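You operate a simulated robot arm through the tools that you are given. There is no shell and no other tool.

You run a simulated robot arm. Do the job below in one go: nothing can be reset, and whatever is moved stays where it is left.

Task
Tap the pivot bush home and swing the bush keeper back over it.
Fine: swing the keeper clear first; fingers clear of the blows; bush mallet back on its rest. Where these are worked on the way, their far stop is far enough and under half their travel is too little: bush keeper.

The check looks at the end state, three seconds after you hand in, the way a careful person would. Anything else that was tipped, shoved, dropped, spilled or broken makes it a failure.

Robot
A 6-joint arm with a two-finger gripper, fixed in place. Base frame: the origin is at the foot of the arm, x ahead of it, y to its left, z up; the work surface is at about z = 800. Units: mm, degrees, N and s.
Its first joint turns from -166.0 to 166.0 degrees. Payload 3.43 kg.
Tool frame: the origin (TCP) lies between the finger pads and is the grasp point; the fingertips stand 20 mm ahead of it; z points along the fingers, y is the line along which they close. Largest opening 190 mm; the body of the gripper starts 248 mm behind the TCP.
Orientation is told as [roll, pitch, yaw] about the base's x, y, z axes, in that order, counted from this pose: with the fingers straight down and closing along the base's y, the tool's x points along the base's -x, its y along +y and its z along -z.

Tools
- The arm moves only by the tool send_rows. Its argument "deltas" is a list of rows, each a list of 6 numbers: the shift along the base's x, y, z in mm, then the turn, a rotation vector about the base's x, y, z in degrees. In form: [[dx, dy, dz, wx, wy, wz], ...]. A call has 1 to 20 rows; each row shifts and turns the commanded pose from where the row before left it. "hand" is the finger opening in mm, from 0 to 190, set as the call begins (left out, the last holds). Each row takes 0.2 s and may step no farther than 50 mm and 8.6 degrees from the row before; otherwise, or with a gripper value out of range, the whole call is refused. A pose out of reach is approached as far as the arm can. The call stops where the force on the tool passes 50 N (or 10 N more than at its start, if that is more) or the arm is blocked; 0.2 s more then pass. The fingers move at their own pace (about 45 mm/s each) and stop on an object; they squeeze with about 39 N. The grip force told is the motor's: it shows also when the fingers shut on nothing. Time passes only in rows, and 0.2 s behind the last, so rows that do not move let the fingers close. The reply holds the time, the measured pose of the TCP, the force on the tool along the base axes, the opening and the grip force, in the units named above and with some noise, with the torque about the TCP (base axes, N m) and any sound that the robot's microphone picked up.
- Cameras (640 x 400 px; columns grow to the right, rows downward): "scene" is fixed at [402.3, 502.5, 1431.5]; the picture's right is [-0.72, -0.69, 0.00], its down [-0.44, 0.46, -0.77] and it looks along [0.53, -0.55, -0.64] (base axes); focal length 347 px, centre (320, 200). "wrist" rides on the gripper at [70, -8, -288] in the tool frame; the picture's right is [0.12, 0.99, 0.00], its down [-0.96, 0.12, -0.25] and it looks along [-0.25, 0.03, 0.97] (tool axes); focal length 261 px, centre (320, 200).
- camera(camera): a new picture of that camera. No time passes.
- move_column(by): slides the trunk up (or, below 0, down) by that many mm; the arm rides with it, the base frame stays. It gives what a move gives, with no picture.
- probe_pixels(camera, pixels): there is no depth. For up to 12 entries [column, row, z] of the newest picture of that camera ("zoom" is the newest enlarged one), the place [x, y] in the base frame at which the ray of that pixel passes the height z, good to about 2 mm. No time passes.
- zoom(camera, box): a new picture of the part [left, top, right, bottom] of that camera's present view, enlarged. No time passes.
- finish_job(): hands the job in; it is judged then, once.

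Leave the gripper open and the arm clear of the work at the hand-in unless told otherwise.

The tools are called after "Emit:" as name(argument=value, ...) on one line, values as JSON. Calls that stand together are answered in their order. send_rows: Moves the arm, as the interface text tells. Its arguments: {"type":"object","properties":{"deltas":{"type":"array","items":{"type":"array","items":{"type":"number"}}},"hand":{"type":"number"}},"required":["deltas"]} The other tools are called the same way: move_column (by) slides the trunk up or down; camera (camera) takes a picture; probe_pixels (camera, pixels) gives the place at which the rays of pixels pass given heights; zoom (camera, box) takes an enlarged picture of a part of a camera's view; finish_job () hands the job in.

At the start:

```text
clock: 0.0
tcp_pos: [630.3, 345.9, 1242.7]
tool_rot: [0.0, 0.0, -0.1]
wrist_force: [0.0, 0.7, -0.5]
wrist_torque: [0.01, -0.01, -0.01]
grip_width: 189.9
grip_force: 0.0
trunk travel left (down, up): [-100.0, 140.0]
```

scene: 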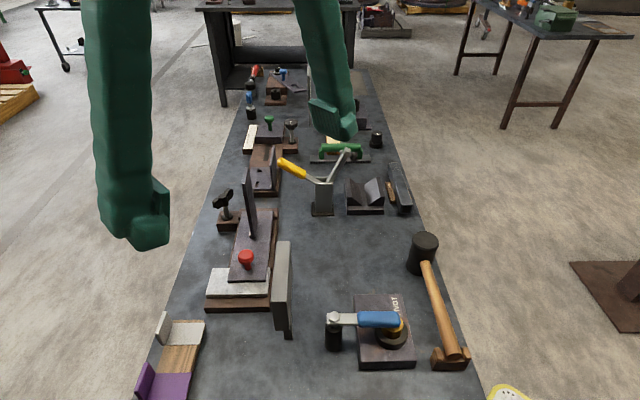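
wrist: 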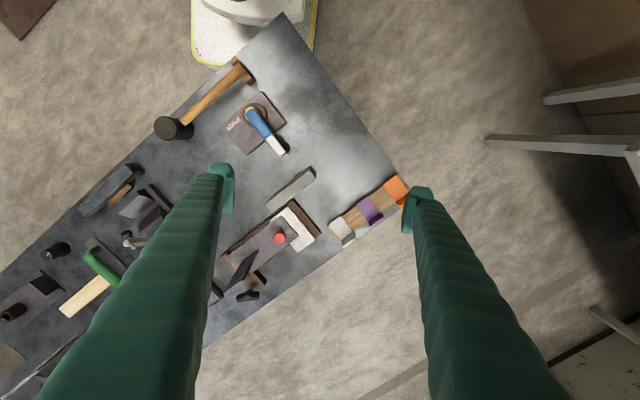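

I see a plate labelled "PIVOT" with a blue-handled lever over a round boss near (375,325) in the scene, and a mallet lying at (440,300). I'll zoom in on both before moving.

Emit:
zoom(camera="scene", box=[300, 220, 490, 390])

Emit:
zoom(camera="wrist", box=[140, 50, 330, 170])

```text
2.35 times, centred on (395, 305) of scene
```

zoom: 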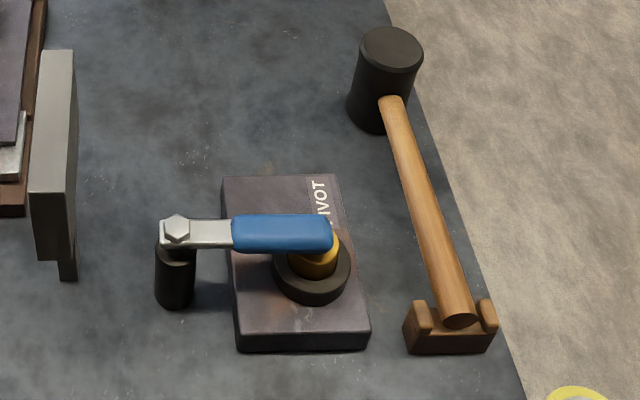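

```text
3.33 times, centred on (235, 110) of wrist
```

zoom: 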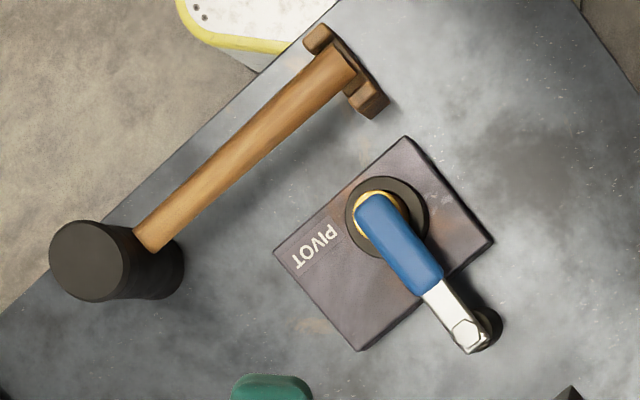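

I'll probe the key points from both views at several heights so I can triangulate them: keeper bolt, handle tip, bush, mallet head and handle ends.

Emit:
probe_pixels(camera="zoom", pixels=[[468, 333, 800], [468, 333, 900], [375, 205, 800], [375, 205, 900], [88, 260, 800], [88, 260, 900], [345, 68, 800], [345, 68, 900], [142, 240, 850], [387, 218, 830], [404, 136, 820], [494, 242, 820]])

Emit:
probe_pixels(camera="scene", pixels=[[334.1, 317.8, 800], [334.1, 317.8, 900], [398, 319, 800], [398, 319, 900], [425, 240, 800], [425, 240, 900], [453, 355, 800], [453, 355, 900], [426, 263, 850], [391, 330, 830], [354, 293, 820], [413, 361, 820]])

```text
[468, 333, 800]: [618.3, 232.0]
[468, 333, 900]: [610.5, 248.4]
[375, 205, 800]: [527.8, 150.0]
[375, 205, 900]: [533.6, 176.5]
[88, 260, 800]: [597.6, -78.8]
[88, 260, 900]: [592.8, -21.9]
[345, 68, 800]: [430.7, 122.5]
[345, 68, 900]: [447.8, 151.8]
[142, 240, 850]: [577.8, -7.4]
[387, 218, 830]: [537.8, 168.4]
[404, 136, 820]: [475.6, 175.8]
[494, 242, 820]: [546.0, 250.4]
```

```text
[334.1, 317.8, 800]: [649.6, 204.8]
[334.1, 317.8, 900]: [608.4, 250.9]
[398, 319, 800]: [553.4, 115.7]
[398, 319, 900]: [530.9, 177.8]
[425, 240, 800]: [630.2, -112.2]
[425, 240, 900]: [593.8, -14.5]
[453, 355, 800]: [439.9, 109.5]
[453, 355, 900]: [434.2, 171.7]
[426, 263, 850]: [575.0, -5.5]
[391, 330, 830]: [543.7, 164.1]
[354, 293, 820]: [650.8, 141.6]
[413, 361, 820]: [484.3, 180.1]
```

From triangulation:
- Keeper bolt: about (611, 248, 895).
- Keeper tip: about (533, 177, 898).
- Mallet head top: about (593, -18, 903).
- Mallet handle end: about (438, 138, 848).

Next I'll move down above the plate for a closer wrist view, staying well above everything.

Emit:
send_rows(deltas=[[-17, -24, -30, 0, 0, 0], [-17, -24, -30, 0, 0, 0], [-17, -24, -30, 0, 0, 0], [-17, -24, -30, 0, 0, 0], [-17, -24, -30, 0, 0, 0], [-15, -26, -33, 0, 0, 0], [0, 0, 0, 0, 0, 0]])

Emit:
camera(camera="wrist")

Emit:
camera(camera="scene")

```text
clock: 1.6
tcp_pos: [532.8, 203.6, 1059.7]
tool_rot: [0.0, -0.1, 0.0]
wrist_force: [-0.7, 0.8, 0.0]
wrist_torque: [-0.04, 0.02, 0.0]
grip_width: 190.0
grip_force: 0.0
trunk travel left (down, up): [-100.0, 140.0]
```

```text
taken
```

wrist: 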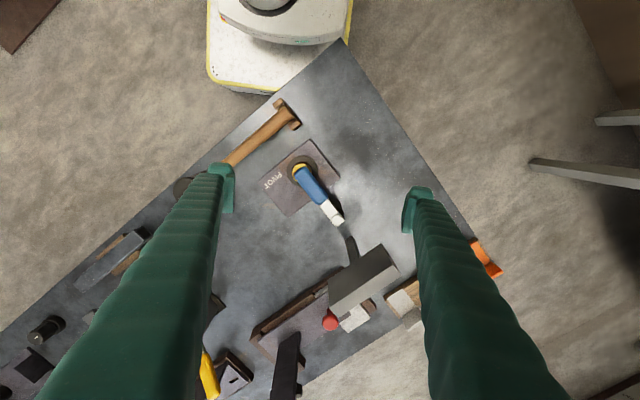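

```text
taken
```

scene: 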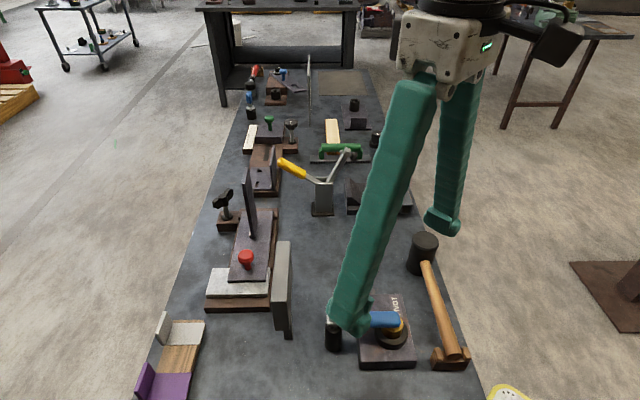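

The grey upright at wrist (365,275) looks tall and close to the keeper's post. I'll zoom in on the keeper area and the upright.

Emit:
zoom(camera="wrist", box=[240, 120, 410, 230])

Emit:
zoom(camera="wrist", box=[230, 220, 420, 340])

Emit:
zoom(camera="scene", box=[200, 220, 360, 350])

```text
3.64 times, centred on (325, 175) of wrist
```

zoom: 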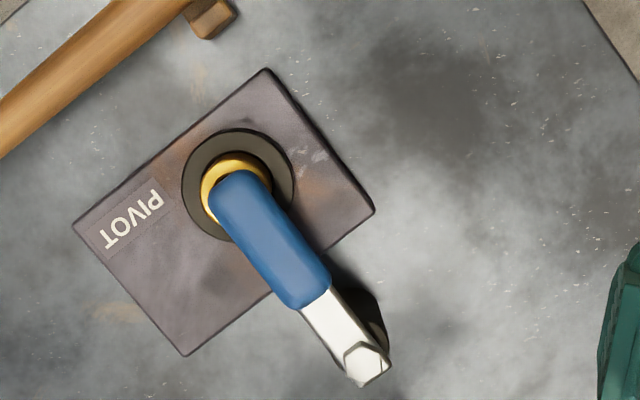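

```text
3.33 times, centred on (325, 280) of wrist
```

zoom: 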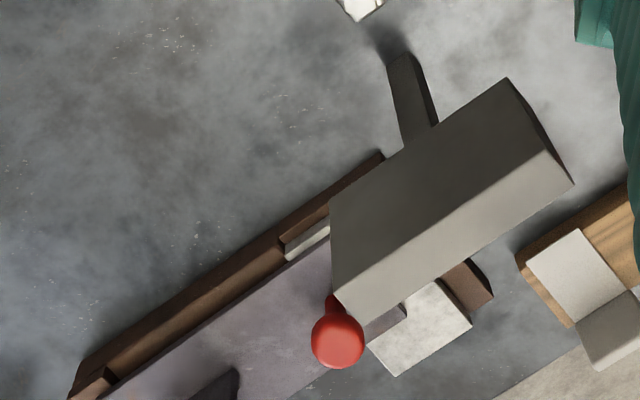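

```text
3.08 times, centred on (280, 285) of scene
```

zoom: 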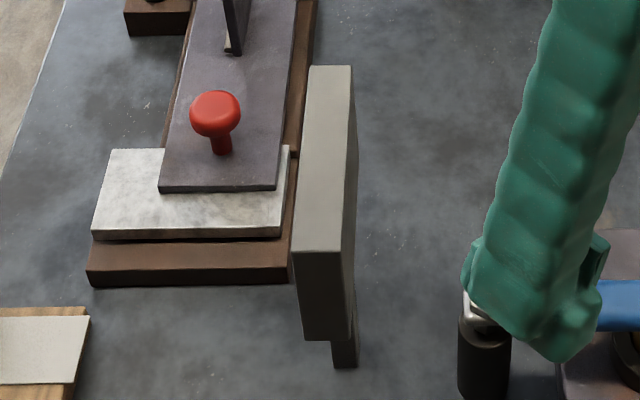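

There is a tall block on a thin post next to the keeper. I'll triangulate its top corners from both cameras to learn its height and where it stands.

Emit:
probe_pixels(camera="wrist", pixels=[[401, 274.9, 900], [401, 274.9, 1000], [401, 274.9, 1100], [332.5, 315.4, 900], [332.5, 315.4, 1000], [332.5, 315.4, 1100], [381.5, 243.4, 850], [381.5, 243.4, 900], [381.5, 243.4, 1000], [350, 237, 800], [341, 221, 895], [303, 173, 895]])

Emit:
probe_pixels(camera="scene", pixels=[[276.1, 241.8, 900], [276.1, 241.8, 1000], [276.1, 241.8, 1100], [290.4, 241.8, 1000], [271.9, 301.2, 900], [271.9, 301.2, 1000], [271.9, 301.2, 1100], [286.5, 301.9, 1000], [287, 330, 900], [287, 338, 800]])

```text
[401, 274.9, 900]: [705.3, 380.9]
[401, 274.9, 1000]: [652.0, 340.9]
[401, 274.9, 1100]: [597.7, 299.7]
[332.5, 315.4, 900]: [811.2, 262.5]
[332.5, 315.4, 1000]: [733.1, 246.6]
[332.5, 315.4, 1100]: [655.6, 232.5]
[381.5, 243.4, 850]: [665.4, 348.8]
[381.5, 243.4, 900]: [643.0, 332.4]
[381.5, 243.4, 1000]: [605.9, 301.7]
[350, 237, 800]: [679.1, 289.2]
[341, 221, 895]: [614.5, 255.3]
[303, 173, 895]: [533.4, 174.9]
```

```text
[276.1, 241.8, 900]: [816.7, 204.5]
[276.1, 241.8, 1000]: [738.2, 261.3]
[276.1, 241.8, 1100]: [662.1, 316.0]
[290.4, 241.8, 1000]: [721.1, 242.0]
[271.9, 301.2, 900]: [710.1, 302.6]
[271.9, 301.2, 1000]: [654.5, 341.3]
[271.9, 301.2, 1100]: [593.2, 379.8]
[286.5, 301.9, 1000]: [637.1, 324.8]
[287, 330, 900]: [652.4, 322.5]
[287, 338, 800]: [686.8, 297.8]
```

The block's top is at z≈1000, with corners near (652,341), (637,325), (721,242) and (738,261). It sits about 70 mm behind the keeper pivot, and the post foot is near (685,293). The bench runs at 45°.

I'll grip the blue handle about 64 mm from the pivot. First I'll yaw to 45° above it with a smaller opening and check the alignment.

Emit:
send_rows(deltas=[[6, 0, 0, 0, 0, 8], [6, 0, 0, 0, 0, 8], [6, 1, 0, 0, 0, 8], [6, 1, 0, 0, 0, 8], [5, 1, 0, 0, 0, 8], [4, 0, 0, 0, 0, 5], [0, 0, -30, 0, 0, 0], [0, 0, -30, 0, 0, 0], [0, 0, -30, 0, 0, 0], [0, 0, 0, 0, 0, 0], [0, 0, 0, 0, 0, 0]], hand=80)

Emit:
camera(camera="wrist")

Emit:
zoom(camera="scene", box=[270, 220, 470, 390])

```text
clock: 4.0
tcp_pos: [564.2, 204.1, 968.3]
tool_rot: [-0.1, 0.1, 45.0]
wrist_force: [0.1, -0.8, -0.4]
wrist_torque: [0.0, 0.03, -0.01]
grip_width: 80.2
grip_force: 0.0
trunk travel left (down, up): [-100.0, 140.0]
```

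```text
taken
```

wrist: 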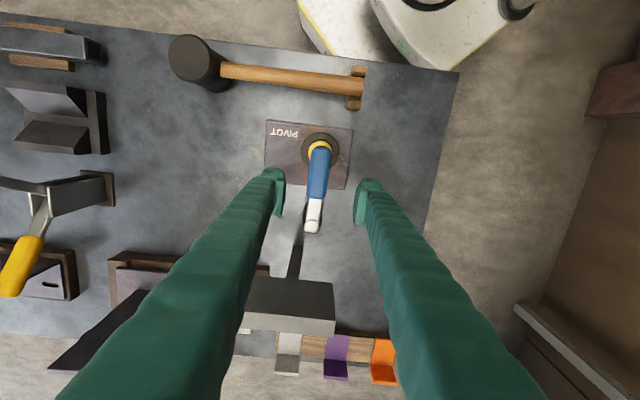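

```text
2.35 times, centred on (370, 305) of scene
```

zoom: 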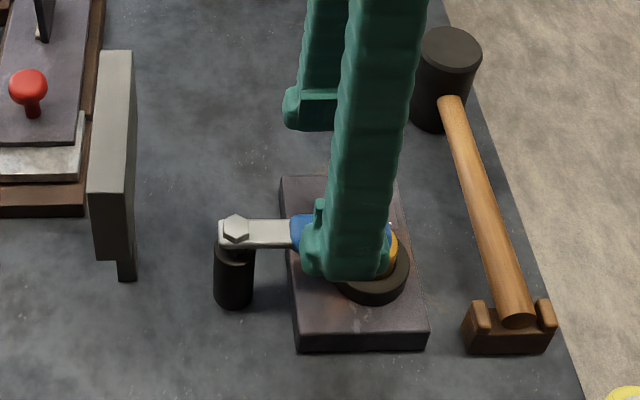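

The handle sits between the fingers. I'll zoom and probe its axis from this pose to fine-tune.

Emit:
zoom(camera="wrist", box=[250, 110, 380, 240])

```text
3.08 times, centred on (315, 175) of wrist
```

zoom: 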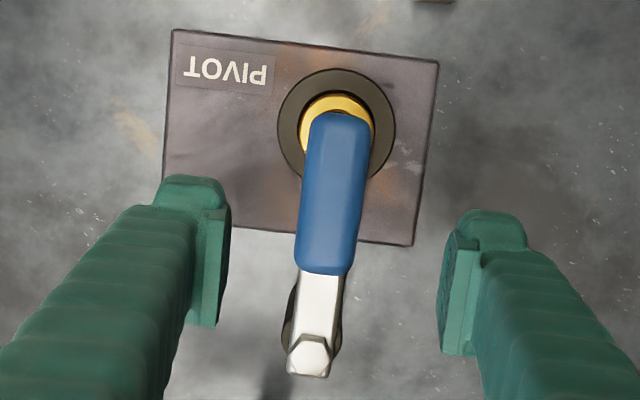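

Emit:
probe_pixels(camera="zoom", pixels=[[309, 353, 895], [320, 275, 890], [341, 115, 890], [300, 190, 890], [362, 195, 890], [337, 130, 840], [337, 130, 860], [440, 62, 820], [414, 246, 820], [172, 30, 820]])

```text
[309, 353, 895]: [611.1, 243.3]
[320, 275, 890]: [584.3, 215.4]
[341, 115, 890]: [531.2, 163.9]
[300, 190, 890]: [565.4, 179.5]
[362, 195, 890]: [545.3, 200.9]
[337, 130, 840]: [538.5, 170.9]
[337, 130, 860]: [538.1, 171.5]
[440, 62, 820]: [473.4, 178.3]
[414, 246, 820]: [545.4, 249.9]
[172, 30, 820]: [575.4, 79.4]
```

The handle axis passes within about 3 mm of the TCP and the handle is about 29 mm wide. I'll correct by (+2.5, -2.5) and descend to z≈886, keeping the fingertips above the ring, then close.

Emit:
send_rows(deltas=[[2.5, -2.5, -20, 0, 0, 0], [0, 0, -20, 0, 0, 0], [0, 0, -20, 0, 0, 0], [0, 0, -12, 0, 0, 0], [0, 0, -10, 0, 0, 0], [0, 0, 0, 0, 0, 0]])

Emit:
zoom(camera="scene", box=[290, 250, 450, 380])

Emit:
zoom(camera="wrist", box=[230, 100, 400, 260])

```text
clock: 5.4
tcp_pos: [567.6, 199.7, 886.7]
tool_rot: [0.0, 0.0, 45.0]
wrist_force: [0.6, -0.9, -0.5]
wrist_torque: [-0.02, -0.02, 0.02]
grip_width: 79.8
grip_force: 0.0
trunk travel left (down, up): [-100.0, 140.0]
```

```text
3.08 times, centred on (370, 315) of scene
```

zoom: 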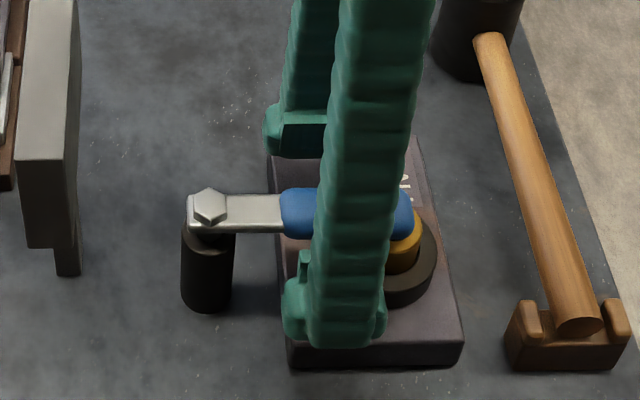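

```text
2.50 times, centred on (315, 180) of wrist
```

zoom: 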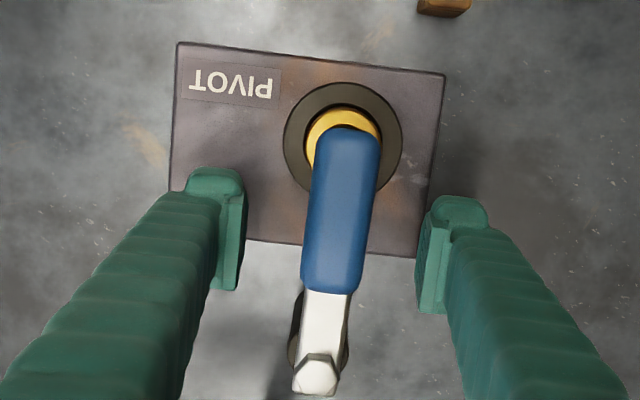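

The fingers straddle the blue grip with nothing under them but plate. Closing now.

Emit:
send_rows(deltas=[[0, 0, 0, 0, 0, 0], [0, 0, 0, 0, 0, 0], [0, 0, 0, 0, 0, 0], [0, 0, 0, 0, 0, 0], [0, 0, 0, 0, 0, 0]], hand=15)

```text
clock: 6.6
tcp_pos: [567.1, 200.1, 887.7]
tool_rot: [-0.1, 0.0, 45.0]
wrist_force: [0.0, -0.3, -0.7]
wrist_torque: [0.0, 0.01, 0.0]
grip_width: 20.8
grip_force: 42.3
trunk travel left (down, up): [-100.0, 140.0]
```

Gripped at 20.8 mm. I'll try a small clockwise swing of 5° about the pivot at (611,246), checking the force to see whether it swings that way.

Emit:
send_rows(deltas=[[-1.9, 2.0, 0, 0, 0, -2.5], [-1.9, 2.0, 0, 0, 0, -2.5], [0, 0, 0, 0, 0, 0]])

```text
clock: 7.4
tcp_pos: [563.6, 204.5, 887.0]
tool_rot: [0.0, 0.1, 40.0]
wrist_force: [4.7, -2.5, -15.5]
wrist_torque: [-0.56, -0.32, -0.59]
grip_width: 19.7
grip_force: 45.1
trunk travel left (down, up): [-100.0, 140.0]
```

The force is small but there is a -15 N vertical pull. I'll look to see whether the keeper really moved.

Emit:
zoom(camera="wrist", box=[230, 100, 400, 260])

Emit:
zoom(camera="scene", box=[290, 250, 450, 380])

```text
2.50 times, centred on (315, 180) of wrist
```

zoom: 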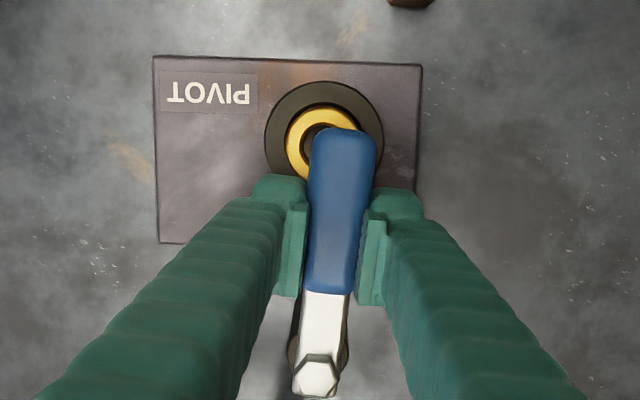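

```text
3.08 times, centred on (370, 315) of scene
```

zoom: 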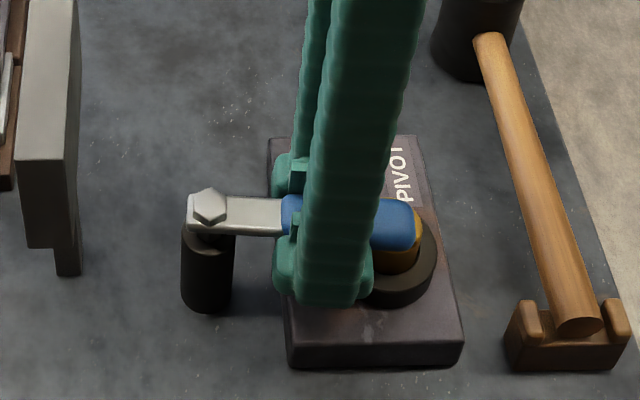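

The keeper moved clockwise, so that direction works. I'll carry on along the arc in 5° steps.

Emit:
send_rows(deltas=[[-3.5, 4.3, 0, 0, 0, -5], [-3.1, 4.6, 0, 0, 0, -5], [-2.6, 4.9, 0, 0, 0, -5], [-2.3, 5.0, 0, 0, 0, -5], [0, 0, 0, 0, 0, 0]])

Emit:
zoom(camera="wrist", box=[230, 100, 400, 260])

```text
clock: 8.6
tcp_pos: [552.3, 222.0, 886.3]
tool_rot: [0.0, 0.0, 19.9]
wrist_force: [14.6, -3.0, -28.8]
wrist_torque: [-0.02, -0.32, -0.52]
grip_width: 19.7
grip_force: 45.2
trunk travel left (down, up): [-100.0, 140.0]
```

```text
2.50 times, centred on (315, 180) of wrist
```

zoom: 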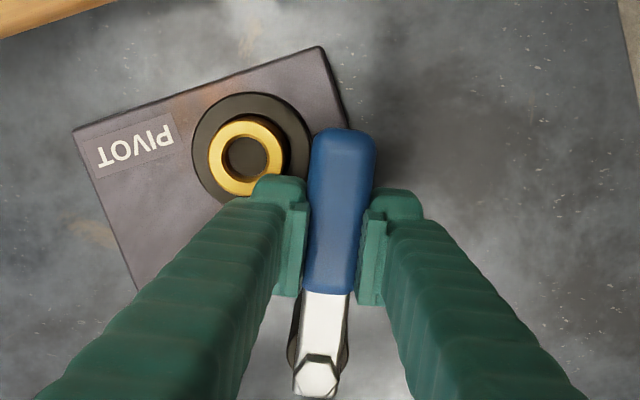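

The keeper swings freely to 20° yaw, but a vertical and radial pull (about 30 N) is building in the grip. I'll release and regrip to relieve it.

Emit:
send_rows(deltas=[[0, 0, 0, 0, 0, 0], [0, 0, 0, 0, 0, 0], [0, 0, 0, 0, 0, 0]], hand=45)

Emit:
zoom(camera="wrist", box=[230, 100, 400, 260])

Emit:
zoom(camera="scene", box=[290, 250, 450, 380])

```text
clock: 9.4
tcp_pos: [551.0, 224.0, 888.5]
tool_rot: [0.0, -0.1, 20.0]
wrist_force: [-2.0, 5.1, 11.1]
wrist_torque: [-0.38, 0.05, -0.09]
grip_width: 42.2
grip_force: 0.1
trunk travel left (down, up): [-100.0, 140.0]
```

```text
2.50 times, centred on (315, 180) of wrist
```

zoom: 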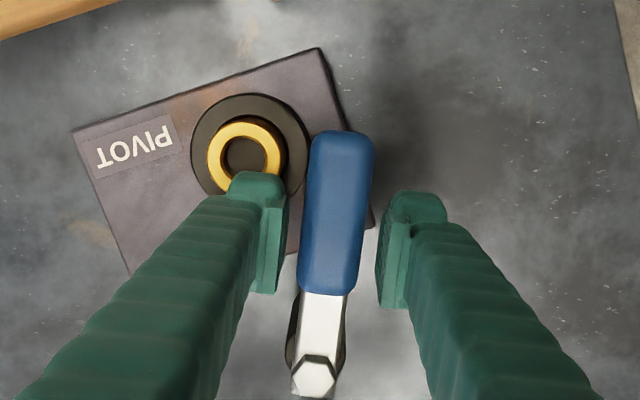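

```text
3.08 times, centred on (370, 315) of scene
```

zoom: 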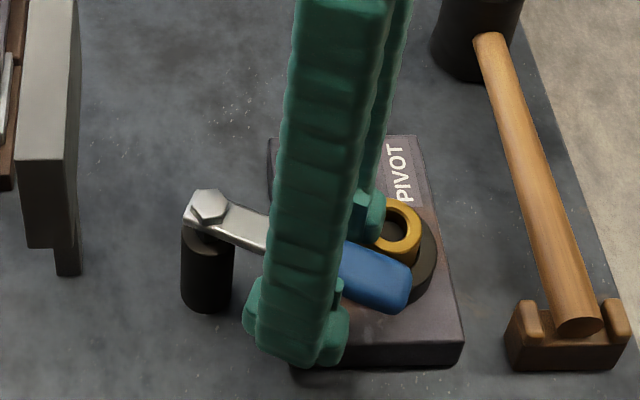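

After opening I read +11 N upward, and the left fingertip is near the bush. I'll let one row pass and re-read to see whether it is real contact.

Emit:
send_rows(deltas=[[0, 0, 0, 0, 0, 0]])

```text
clock: 9.8
tcp_pos: [551.5, 224.2, 888.6]
tool_rot: [-0.1, -0.1, 20.1]
wrist_force: [-1.6, 6.2, 14.9]
wrist_torque: [-0.5, 0.06, -0.08]
grip_width: 41.8
grip_force: 0.1
trunk travel left (down, up): [-100.0, 140.0]
```

That is real contact, a fingertip on the bush rim. I'll ease the fingers in to 30 mm and lift 8 mm.

Emit:
send_rows(deltas=[[0, 0, 0, 0, 0, 0], [0, 0, 4, 0, 0, 0], [0, 0, 4, 0, 0, 0], [0, 0, 0, 0, 0, 0]], hand=30)

Emit:
zoom(camera="wrist", box=[230, 100, 400, 260])

```text
clock: 10.8
tcp_pos: [550.6, 221.9, 895.4]
tool_rot: [0.0, -0.1, 20.1]
wrist_force: [0.1, -0.2, -1.4]
wrist_torque: [0.0, 0.02, 0.0]
grip_width: 30.1
grip_force: 0.0
trunk travel left (down, up): [-100.0, 140.0]
```

```text
2.50 times, centred on (315, 180) of wrist
```

zoom: 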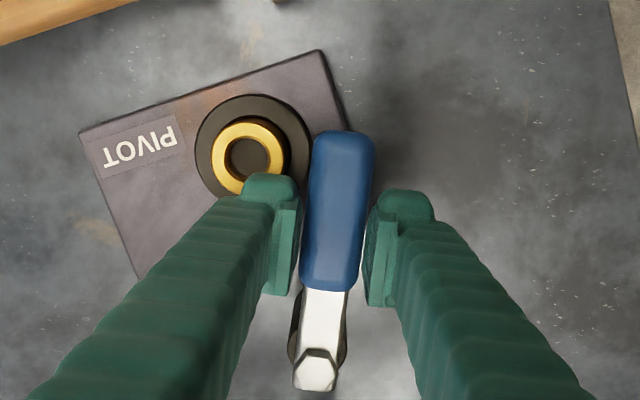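

Clear now, with zero force. I'll use the fingers as a loose cage at 30 mm so there is no lifting, and keep pushing the keeper clockwise along the arc.

Emit:
send_rows(deltas=[[-1.7, 5.3, 0, 0, 0, -5], [-1.4, 5.4, 0, 0, 0, -5], [-0.8, 5.4, 0, 0, 0, -5], [-0.4, 5.6, 0, 0, 0, -5], [0.1, 5.5, 0, 0, 0, -5], [0.6, 5.5, 0, 0, 0, -5], [1.1, 5.4, 0, 0, 0, -5], [1.6, 5.4, 0, 0, 0, -5]])

Emit:
zoom(camera="wrist", box=[230, 100, 400, 260])

```text
clock: 12.6
tcp_pos: [550.8, 266.1, 896.4]
tool_rot: [0.0, 0.0, -20.0]
wrist_force: [-0.2, -0.6, 0.4]
wrist_torque: [0.0, -0.04, -0.02]
grip_width: 30.2
grip_force: 0.4
trunk travel left (down, up): [-100.0, 140.0]
```

```text
2.50 times, centred on (315, 180) of wrist
```

zoom: 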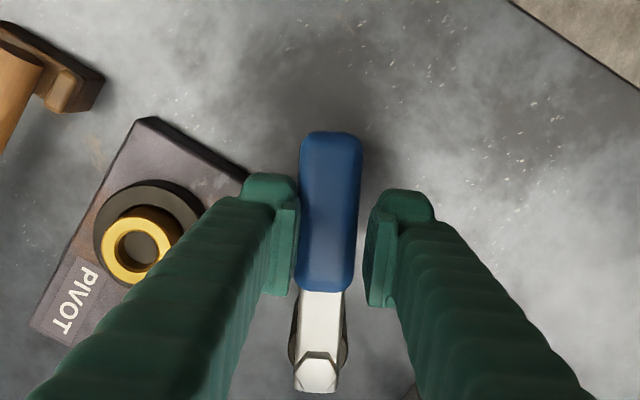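

It works smoothly with almost no force. Continuing the arc.

Emit:
send_rows(deltas=[[2.0, 5.1, 0, 0, 0, -5], [2.4, 5.0, 0, 0, 0, -5], [2.9, 4.7, 0, 0, 0, -5], [3.2, 4.5, 0, 0, 0, -5], [3.7, 4.2, 0, 0, 0, -5], [4.0, 3.8, 0, 0, 0, -5], [4.3, 3.5, 0, 0, 0, -5], [0, 0, 0, 0, 0, 0]])

Emit:
zoom(camera="wrist", box=[230, 100, 400, 260])

Emit:
camera(camera="scene")

```text
clock: 14.4
tcp_pos: [573.4, 295.4, 895.5]
tool_rot: [0.0, 0.0, -55.2]
wrist_force: [-13.1, -21.9, -1.9]
wrist_torque: [-0.19, 0.05, 0.55]
grip_width: 43.4
grip_force: 11.4
trunk travel left (down, up): [-100.0, 140.0]
```

```text
2.50 times, centred on (315, 180) of wrist
```

zoom: 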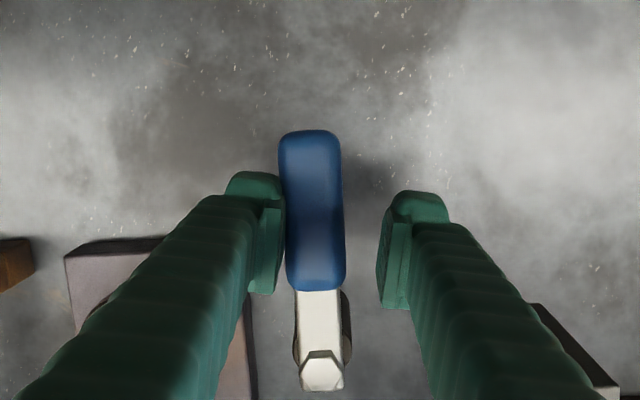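

```text
taken
```

scene: 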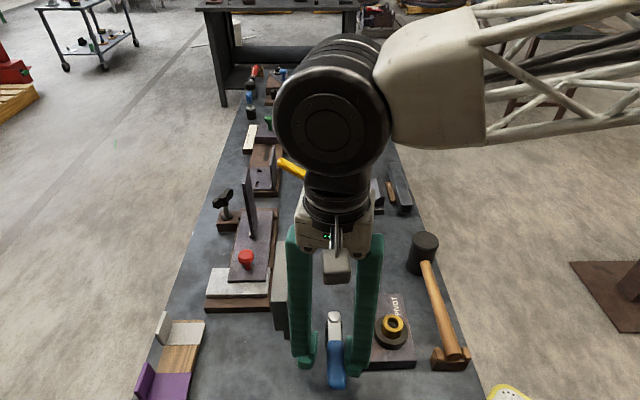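

The keeper has reached its far stop: about 90° swung, 25 N, finger pushed back. I'll ease off the last step, open a little and lift straight up.

Emit:
send_rows(deltas=[[-4.3, -3.5, 0, 0, 0, 2], [0, 0, 0, 0, 0, 0], [0, 0, 0, 0, 0, 0]], hand=50)

Emit:
send_rows(deltas=[[0, 0, 30, 0, 0, 0], [0, 0, 40, 0, 0, 0], [0, 0, 40, 0, 0, 0], [0, 0, 40, 0, 0, 0], [0, 0, 0, 0, 0, 0]])

Emit:
camera(camera="wrist")

Emit:
zoom(camera="scene", box=[300, 220, 490, 390])

```text
clock: 15.2
tcp_pos: [569.1, 294.2, 895.3]
tool_rot: [0.0, 0.0, -53.0]
wrist_force: [0.7, 0.4, -0.3]
wrist_torque: [0.02, 0.01, 0.02]
grip_width: 50.1
grip_force: 0.0
trunk travel left (down, up): [-100.0, 140.0]
```

```text
clock: 16.4
tcp_pos: [567.0, 294.9, 1047.4]
tool_rot: [0.0, 0.0, -53.0]
wrist_force: [1.1, -0.2, 0.0]
wrist_torque: [0.0, -0.01, 0.03]
grip_width: 50.1
grip_force: 0.1
trunk travel left (down, up): [-100.0, 140.0]
```

```text
taken
```

wrist: 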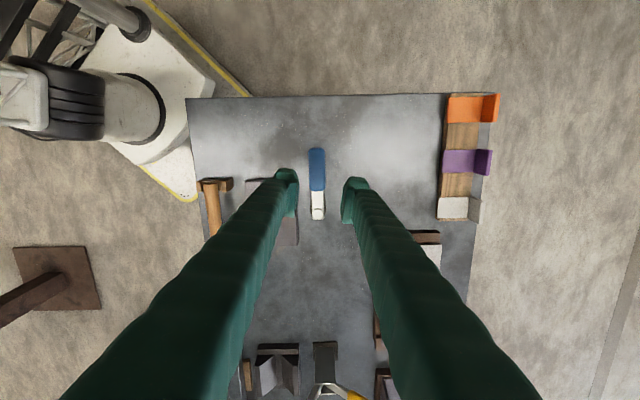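

```text
2.35 times, centred on (395, 305) of scene
```

zoom: 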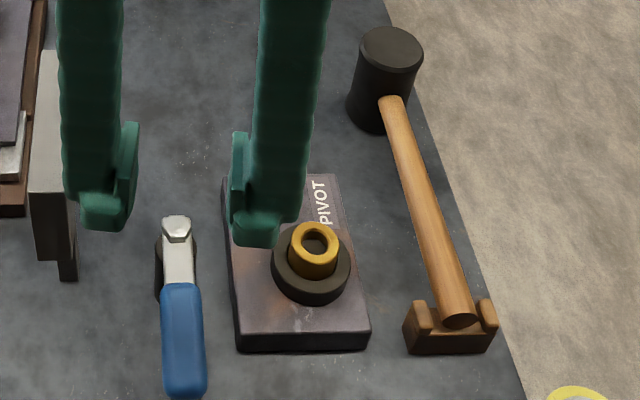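

The bush is now uncovered; its top is about 28 mm above the dark ring. Next is the mallet, whose handle lies along 135° in plan. I'll move to about (533, 42) at safe height with yaw -45 and look.

Emit:
send_rows(deltas=[[-5, -36, 0, 0, 0, 4], [-5, -36, 0, 0, 0, 4], [-5, -36, 0, 0, 0, 0], [-5, -36, 0, 0, 0, 0], [-5, -36, 0, 0, 0, 0], [-5, -36, 0, 0, 0, 0], [-4, -37, 0, 0, 0, 0], [0, 0, 0, 0, 0, 0], [0, 0, 0, 0, 0, 0]], hand=80)

Emit:
camera(camera="wrist")

Emit:
camera(camera="scene")

```text
clock: 18.4
tcp_pos: [532.9, 42.2, 1044.9]
tool_rot: [0.0, 0.1, -45.0]
wrist_force: [0.2, 0.1, 0.1]
wrist_torque: [-0.03, -0.01, -0.02]
grip_width: 79.9
grip_force: 0.0
trunk travel left (down, up): [-100.0, 140.0]
```

```text
taken
```

wrist: 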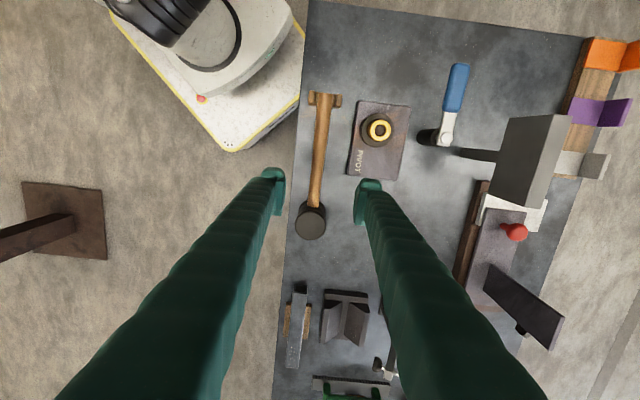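

```text
taken
```

scene: 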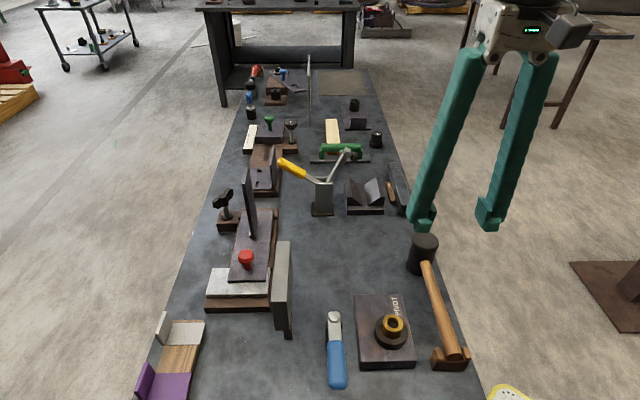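

Both views of the mallet and bush are clear. I'll zoom the wrist camera on them and probe.

Emit:
zoom(camera="scene", box=[350, 220, 490, 380])

Emit:
zoom(camera="wrist", box=[270, 80, 430, 250])

```text
2.50 times, centred on (420, 300) of scene
```

zoom: 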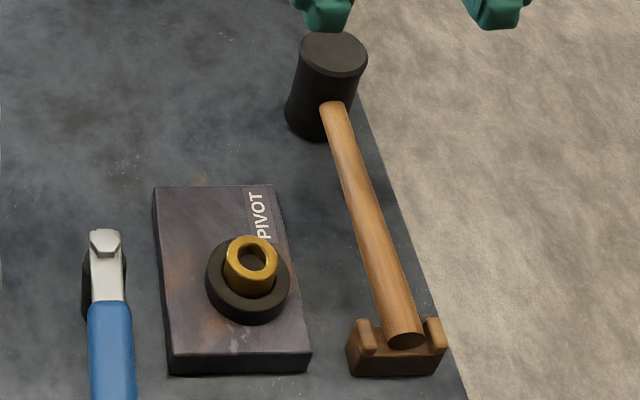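

```text
2.35 times, centred on (350, 165) of wrist
```

zoom: 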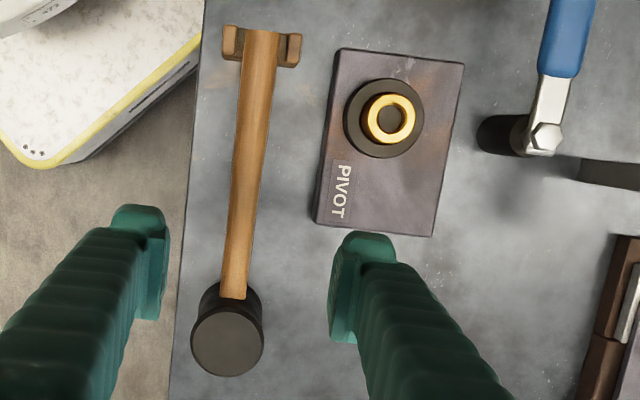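

Probing the bush top, mallet head top and handle from both views.

Emit:
probe_pixels(camera="zoom", pixels=[[392, 119, 850], [392, 119, 870], [384, 118, 840], [228, 342, 890], [228, 342, 905], [262, 40, 850], [262, 40, 870], [233, 290, 850], [233, 290, 870], [248, 165, 850], [229, 165, 850], [270, 165, 850]])

Emit:
probe_pixels(camera="scene", pixels=[[392.4, 323.2, 850], [392.4, 323.2, 870], [391.2, 331.2, 840], [425.2, 241.6, 890], [425.2, 241.6, 905], [453, 349, 850], [453, 349, 870], [425.2, 263.2, 850], [425.2, 263.2, 870], [409.5, 249, 800], [412, 277, 800], [423, 276, 800]])

```text
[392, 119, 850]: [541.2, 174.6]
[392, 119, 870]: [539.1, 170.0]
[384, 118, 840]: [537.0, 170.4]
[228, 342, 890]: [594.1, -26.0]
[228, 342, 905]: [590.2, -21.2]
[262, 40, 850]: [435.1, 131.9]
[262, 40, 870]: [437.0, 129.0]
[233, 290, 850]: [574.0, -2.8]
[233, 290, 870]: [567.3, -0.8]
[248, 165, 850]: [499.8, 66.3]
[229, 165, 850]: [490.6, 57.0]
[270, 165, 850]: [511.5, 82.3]
```

```text
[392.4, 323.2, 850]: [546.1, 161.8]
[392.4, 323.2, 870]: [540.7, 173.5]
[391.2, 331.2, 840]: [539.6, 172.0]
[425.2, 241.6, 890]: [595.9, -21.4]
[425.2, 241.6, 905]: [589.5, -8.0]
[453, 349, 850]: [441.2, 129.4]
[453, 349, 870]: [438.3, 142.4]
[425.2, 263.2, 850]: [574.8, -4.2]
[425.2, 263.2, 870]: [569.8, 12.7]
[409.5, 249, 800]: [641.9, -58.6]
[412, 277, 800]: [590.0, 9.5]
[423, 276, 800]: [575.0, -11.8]
```

Results:
- Bush top: about (540, 171, 867), with the ring top at about 840.
- Mallet head: centre (595, -24), top z≈887, height about 87, diameter about 52.
- Handle axis: z≈845, running toward 135.7°.

I'll narrow the fingers to 60, align to (534, 35) and go down to z≈846.

Emit:
send_rows(deltas=[[1, -7, -20, 0, 0, 0], [0, 0, -40, 0, 0, 0], [0, 0, -40, 0, 0, 0], [0, 0, -30, 0, 0, 0], [0, 0, 0, 0, 0, 0]], hand=60)

Emit:
zoom(camera="wrist", box=[220, 60, 420, 260])

Emit:
zoom(camera="scene", box=[350, 200, 490, 360])

```text
clock: 19.6
tcp_pos: [534.2, 32.6, 915.1]
tool_rot: [0.0, 0.0, -45.0]
wrist_force: [0.1, -0.5, 0.8]
wrist_torque: [0.0, 0.02, 0.0]
grip_width: 60.2
grip_force: 0.1
trunk travel left (down, up): [-100.0, 140.0]
```

```text
2.00 times, centred on (320, 160) of wrist
```

zoom: 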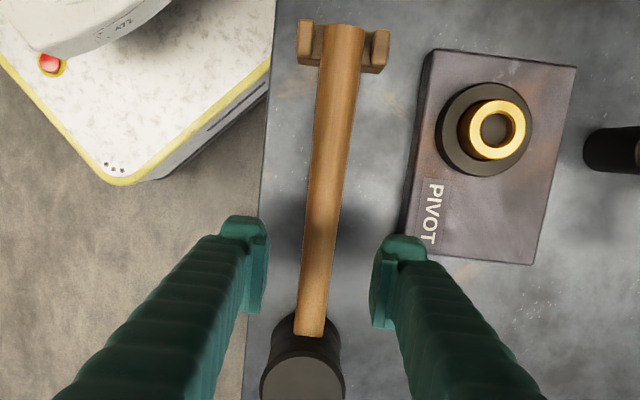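

```text
2.50 times, centred on (420, 280) of scene
```

zoom: 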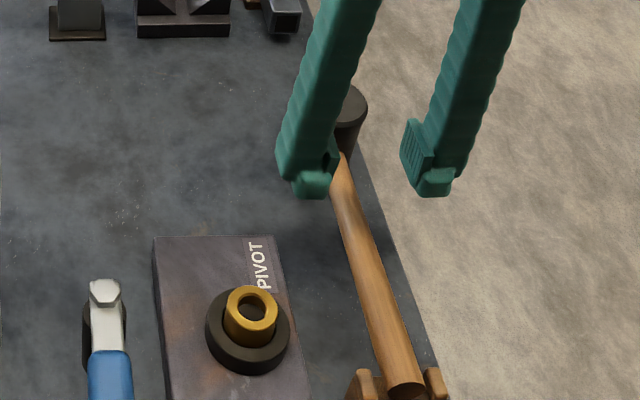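

The handle runs midway between the fingers. Descending the remaining 69 mm.

Emit:
send_rows(deltas=[[0, 0, -25, 0, 0, 0], [0, 0, -25, 0, 0, 0], [0, 0, -12, 0, 0, 0], [0, 0, -7, 0, 0, 0], [0, 0, 0, 0, 0, 0]])

Emit:
zoom(camera="wrist", box=[220, 60, 420, 260])

Emit:
zoom(camera="scene", box=[350, 200, 490, 360])

```text
clock: 20.8
tcp_pos: [535.0, 34.6, 847.4]
tool_rot: [0.0, 0.0, -45.0]
wrist_force: [-0.4, -0.4, 0.2]
wrist_torque: [-0.04, -0.01, -0.03]
grip_width: 59.8
grip_force: 0.2
trunk travel left (down, up): [-100.0, 140.0]
```

```text
2.00 times, centred on (320, 160) of wrist
```

zoom: 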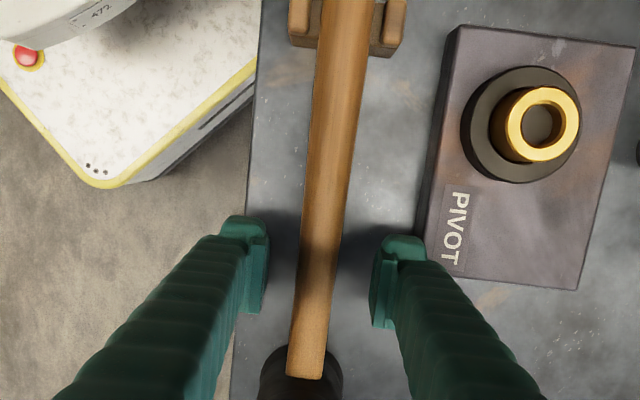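

```text
2.50 times, centred on (420, 280) of scene
```

zoom: 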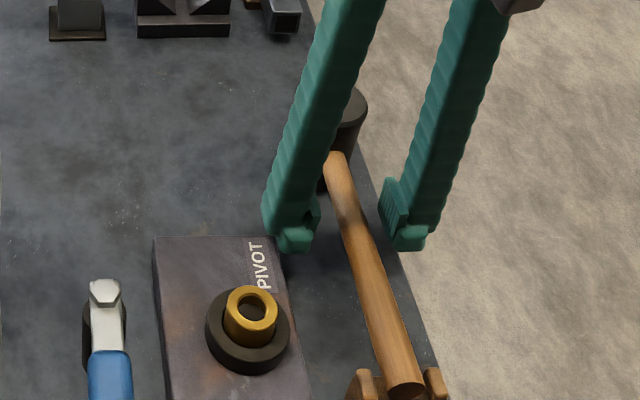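

Well centred and clear of the plate. Closing on the handle.

Emit:
send_rows(deltas=[[0, 0, 0, 0, 0, 0], [0, 0, 0, 0, 0, 0], [0, 0, 0, 0, 0, 0], [0, 0, 0, 0, 0, 0], [0, 0, 0, 0, 0, 0], [0, 0, 0, 0, 0, 0]], hand=8)

Emit:
zoom(camera="wrist", box=[220, 60, 420, 260])

```text
clock: 22.2
tcp_pos: [534.1, 34.0, 846.7]
tool_rot: [0.0, 0.1, -45.0]
wrist_force: [-0.8, -0.5, 0.5]
wrist_torque: [0.07, 0.09, -0.09]
grip_width: 23.3
grip_force: 38.7
trunk travel left (down, up): [-100.0, 140.0]
```

```text
2.00 times, centred on (320, 160) of wrist
```

zoom: 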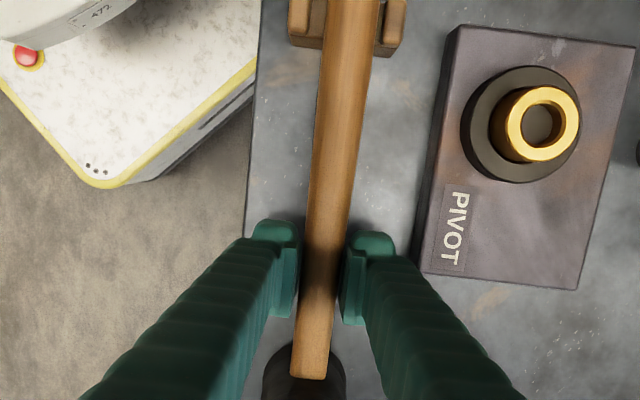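

Gripped at 23.3 mm; the handle still sits in the cradle. I'll lift slowly by 30 mm and check that the head doesn't droop.

Emit:
send_rows(deltas=[[0, 0, 5, 0, 0, 0], [0, 0, 10, 0, 0, 0], [0, 0, 15, 0, 0, 0], [0, 0, 0, 0, 0, 0]])

Emit:
zoom(camera="scene", box=[350, 200, 490, 380])

Emit:
zoom(camera="wrist", box=[220, 60, 420, 260])

```text
clock: 23.2
tcp_pos: [536.6, 33.2, 876.1]
tool_rot: [0.1, 0.0, -44.9]
wrist_force: [0.2, -0.3, -3.4]
wrist_torque: [0.11, 0.16, 0.0]
grip_width: 23.2
grip_force: 39.0
trunk travel left (down, up): [-100.0, 140.0]
```

```text
2.22 times, centred on (420, 290) of scene
```

zoom: 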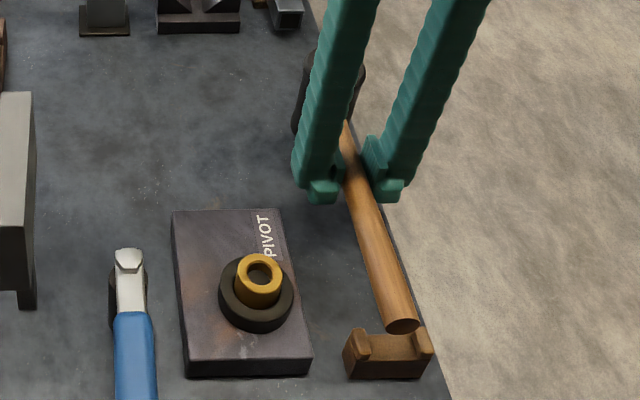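

```text
2.00 times, centred on (320, 160) of wrist
```

zoom: 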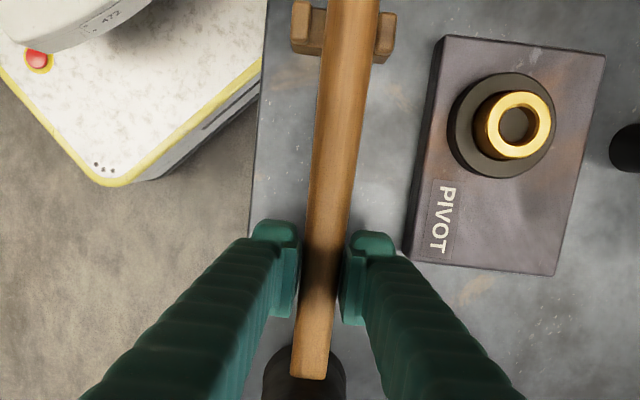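

The mallet is light (about 3.4 N) and lifts level. I'll raise it to about z 966, then shift (-55.5, +195) so the head centre is over the bush at (540, 171).

Emit:
send_rows(deltas=[[0, 0, 30, 0, 0, 0], [0, 0, 30, 0, 0, 0], [0, 0, 30, 0, 0, 0], [-5.5, 20, 0, 0, 0, 0], [-8, 30, 0, 0, 0, 0], [-9, 30, 0, 0, 0, 0], [-9, 30, 0, 0, 0, 0], [-9, 30, 0, 0, 0, 0], [-9, 30, 0, 0, 0, 0], [-6, 25, 0, 0, 0, 0], [0, 0, 0, 0, 0, 0], [0, 0, 0, 0, 0, 0]])

Emit:
zoom(camera="scene", box=[300, 200, 490, 390])

Emit:
camera(camera="wrist")

```text
clock: 25.8
tcp_pos: [479.7, 226.5, 967.4]
tool_rot: [0.0, 0.0, -45.0]
wrist_force: [-0.6, -0.3, -4.6]
wrist_torque: [0.14, 0.1, -0.01]
grip_width: 23.2
grip_force: 38.9
trunk travel left (down, up): [-100.0, 140.0]
```

```text
2.11 times, centred on (395, 295) of scene
```

zoom: 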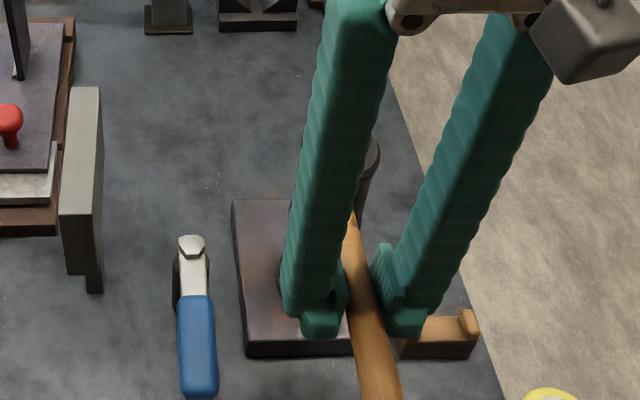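

```text
taken
```

wrist: 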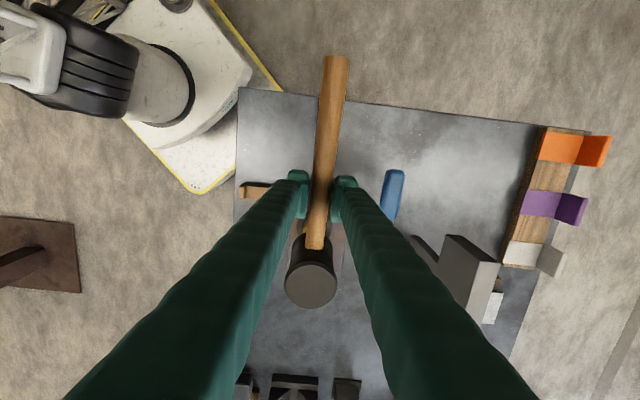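

I'll check the head position via the wrist picture: head top centre (311,285) at z≈1008.

Emit:
probe_pixels(camera="wrist", pixels=[[311, 285, 1008], [311, 285, 1003], [313, 243, 975]])

```text
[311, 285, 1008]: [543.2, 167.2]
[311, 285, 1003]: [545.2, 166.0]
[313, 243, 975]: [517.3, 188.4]
```

The head is at about (543, 167). I'll nudge (-2, +3) and then give a first moderate blow: contact is expected at TCP z≈913, so I'll strike through to about 900.

Emit:
send_rows(deltas=[[-2, 3, 0, 0, 0, 0], [0, 0, 0, 0, 0, 0], [0, 0, -22, 0, 0, 0], [0, 0, -22, 0, 0, 0], [0, 0, -22, 0, 0, 0]])

```text
clock: 27.0
tcp_pos: [478.5, 232.3, 902.2]
tool_rot: [0.1, 0.0, -45.0]
wrist_force: [-8.1, 12.0, 9.0]
wrist_torque: [-0.17, -0.35, 0.19]
grip_width: 23.2
grip_force: 24.3
trunk travel left (down, up): [-100.0, 140.0]
```

The call ran to z≈902 with about 17 N. I'll lift 60 mm and look at the bush and the mallet's seating in the grip.

Emit:
send_rows(deltas=[[0, 0, 20, 0, 0, 0], [0, 0, 20, 0, 0, 0], [0, 0, 25, 0, 0, 0], [0, 0, 0, 0, 0, 0]])

Emit:
camera(camera="wrist")

Emit:
zoom(camera="scene", box=[300, 200, 490, 390])

```text
clock: 28.0
tcp_pos: [479.6, 230.3, 965.5]
tool_rot: [0.0, 0.0, -45.0]
wrist_force: [0.1, 0.4, -4.3]
wrist_torque: [0.12, 0.15, 0.0]
grip_width: 22.7
grip_force: 39.1
trunk travel left (down, up): [-100.0, 140.0]
```

```text
taken
```

wrist: 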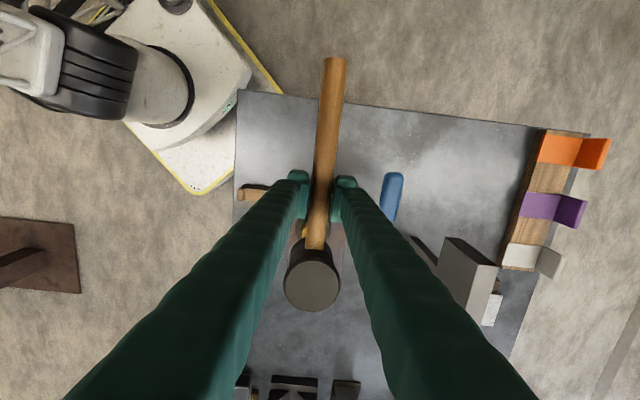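

```text
2.11 times, centred on (395, 295) of scene
```

zoom: 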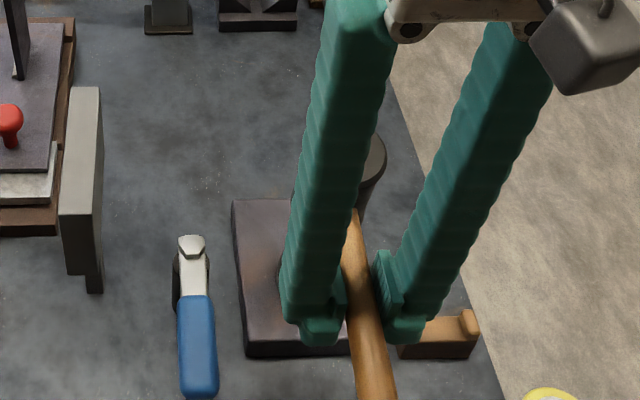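

The head looks larger and has shifted in the wrist view, so the mallet may have pitched up slightly in the grip. I'll carry it back over the rest at height, to inspect both the bush and the tilt.

Emit:
send_rows(deltas=[[6, -25, 0, 0, 0, 0], [9, -30, 0, 0, 0, 0], [9, -30, 0, 0, 0, 0], [9, -30, 0, 0, 0, 0], [9, -30, 0, 0, 0, 0], [8, -30, 0, 0, 0, 0], [7.5, -23, 0, 0, 0, 0], [0, 0, 0, 0, 0, 0]])

Emit:
camera(camera="wrist")

Emit:
zoom(camera="scene", box=[330, 180, 490, 380])

```text
clock: 29.8
tcp_pos: [535.8, 32.2, 964.1]
tool_rot: [0.0, 0.1, -45.0]
wrist_force: [0.3, 0.0, -4.2]
wrist_torque: [0.07, 0.11, 0.01]
grip_width: 22.6
grip_force: 39.0
trunk travel left (down, up): [-100.0, 140.0]
```

```text
taken
```

wrist: 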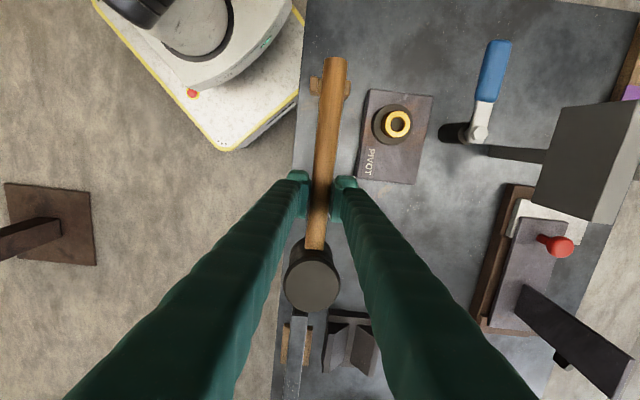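

```text
2.00 times, centred on (410, 280) of scene
```

zoom: 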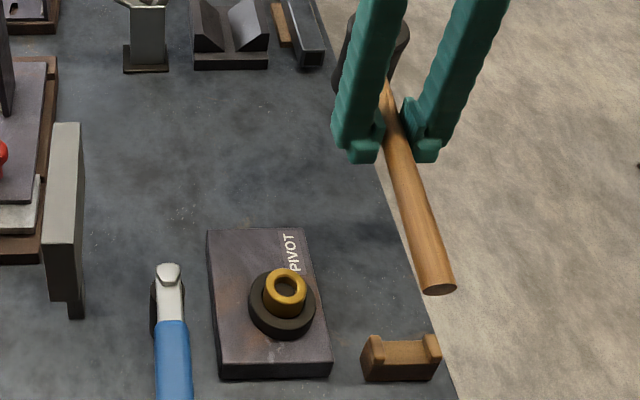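

The bush top seems about 3 px lower than before, so it moved. I'll zoom tighter on the bush and on the mallet to quantify both.

Emit:
zoom(camera="scene", box=[360, 290, 430, 370])

Emit:
zoom(camera="wrist", box=[270, 40, 390, 320])

Emit:
zoom(camera="scene", box=[480, 180, 400, 340])

```text
5.00 times, centred on (395, 330) of scene
```

zoom: 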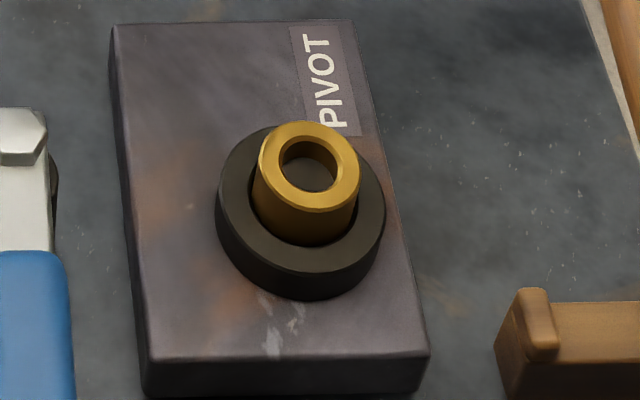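

```text
1.43 times, centred on (330, 180) of wrist
```

zoom: 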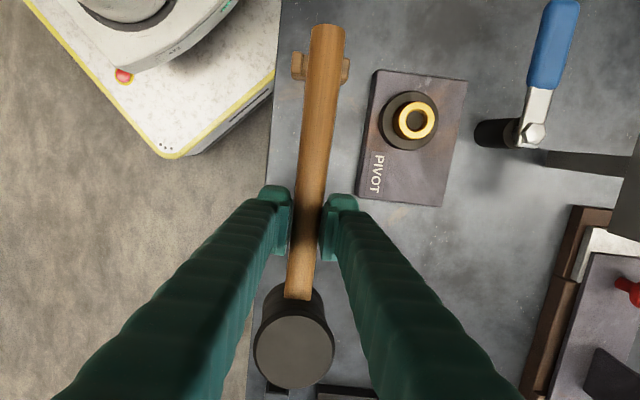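

```text
refused: the box must be [left, top, right, bottom]
```

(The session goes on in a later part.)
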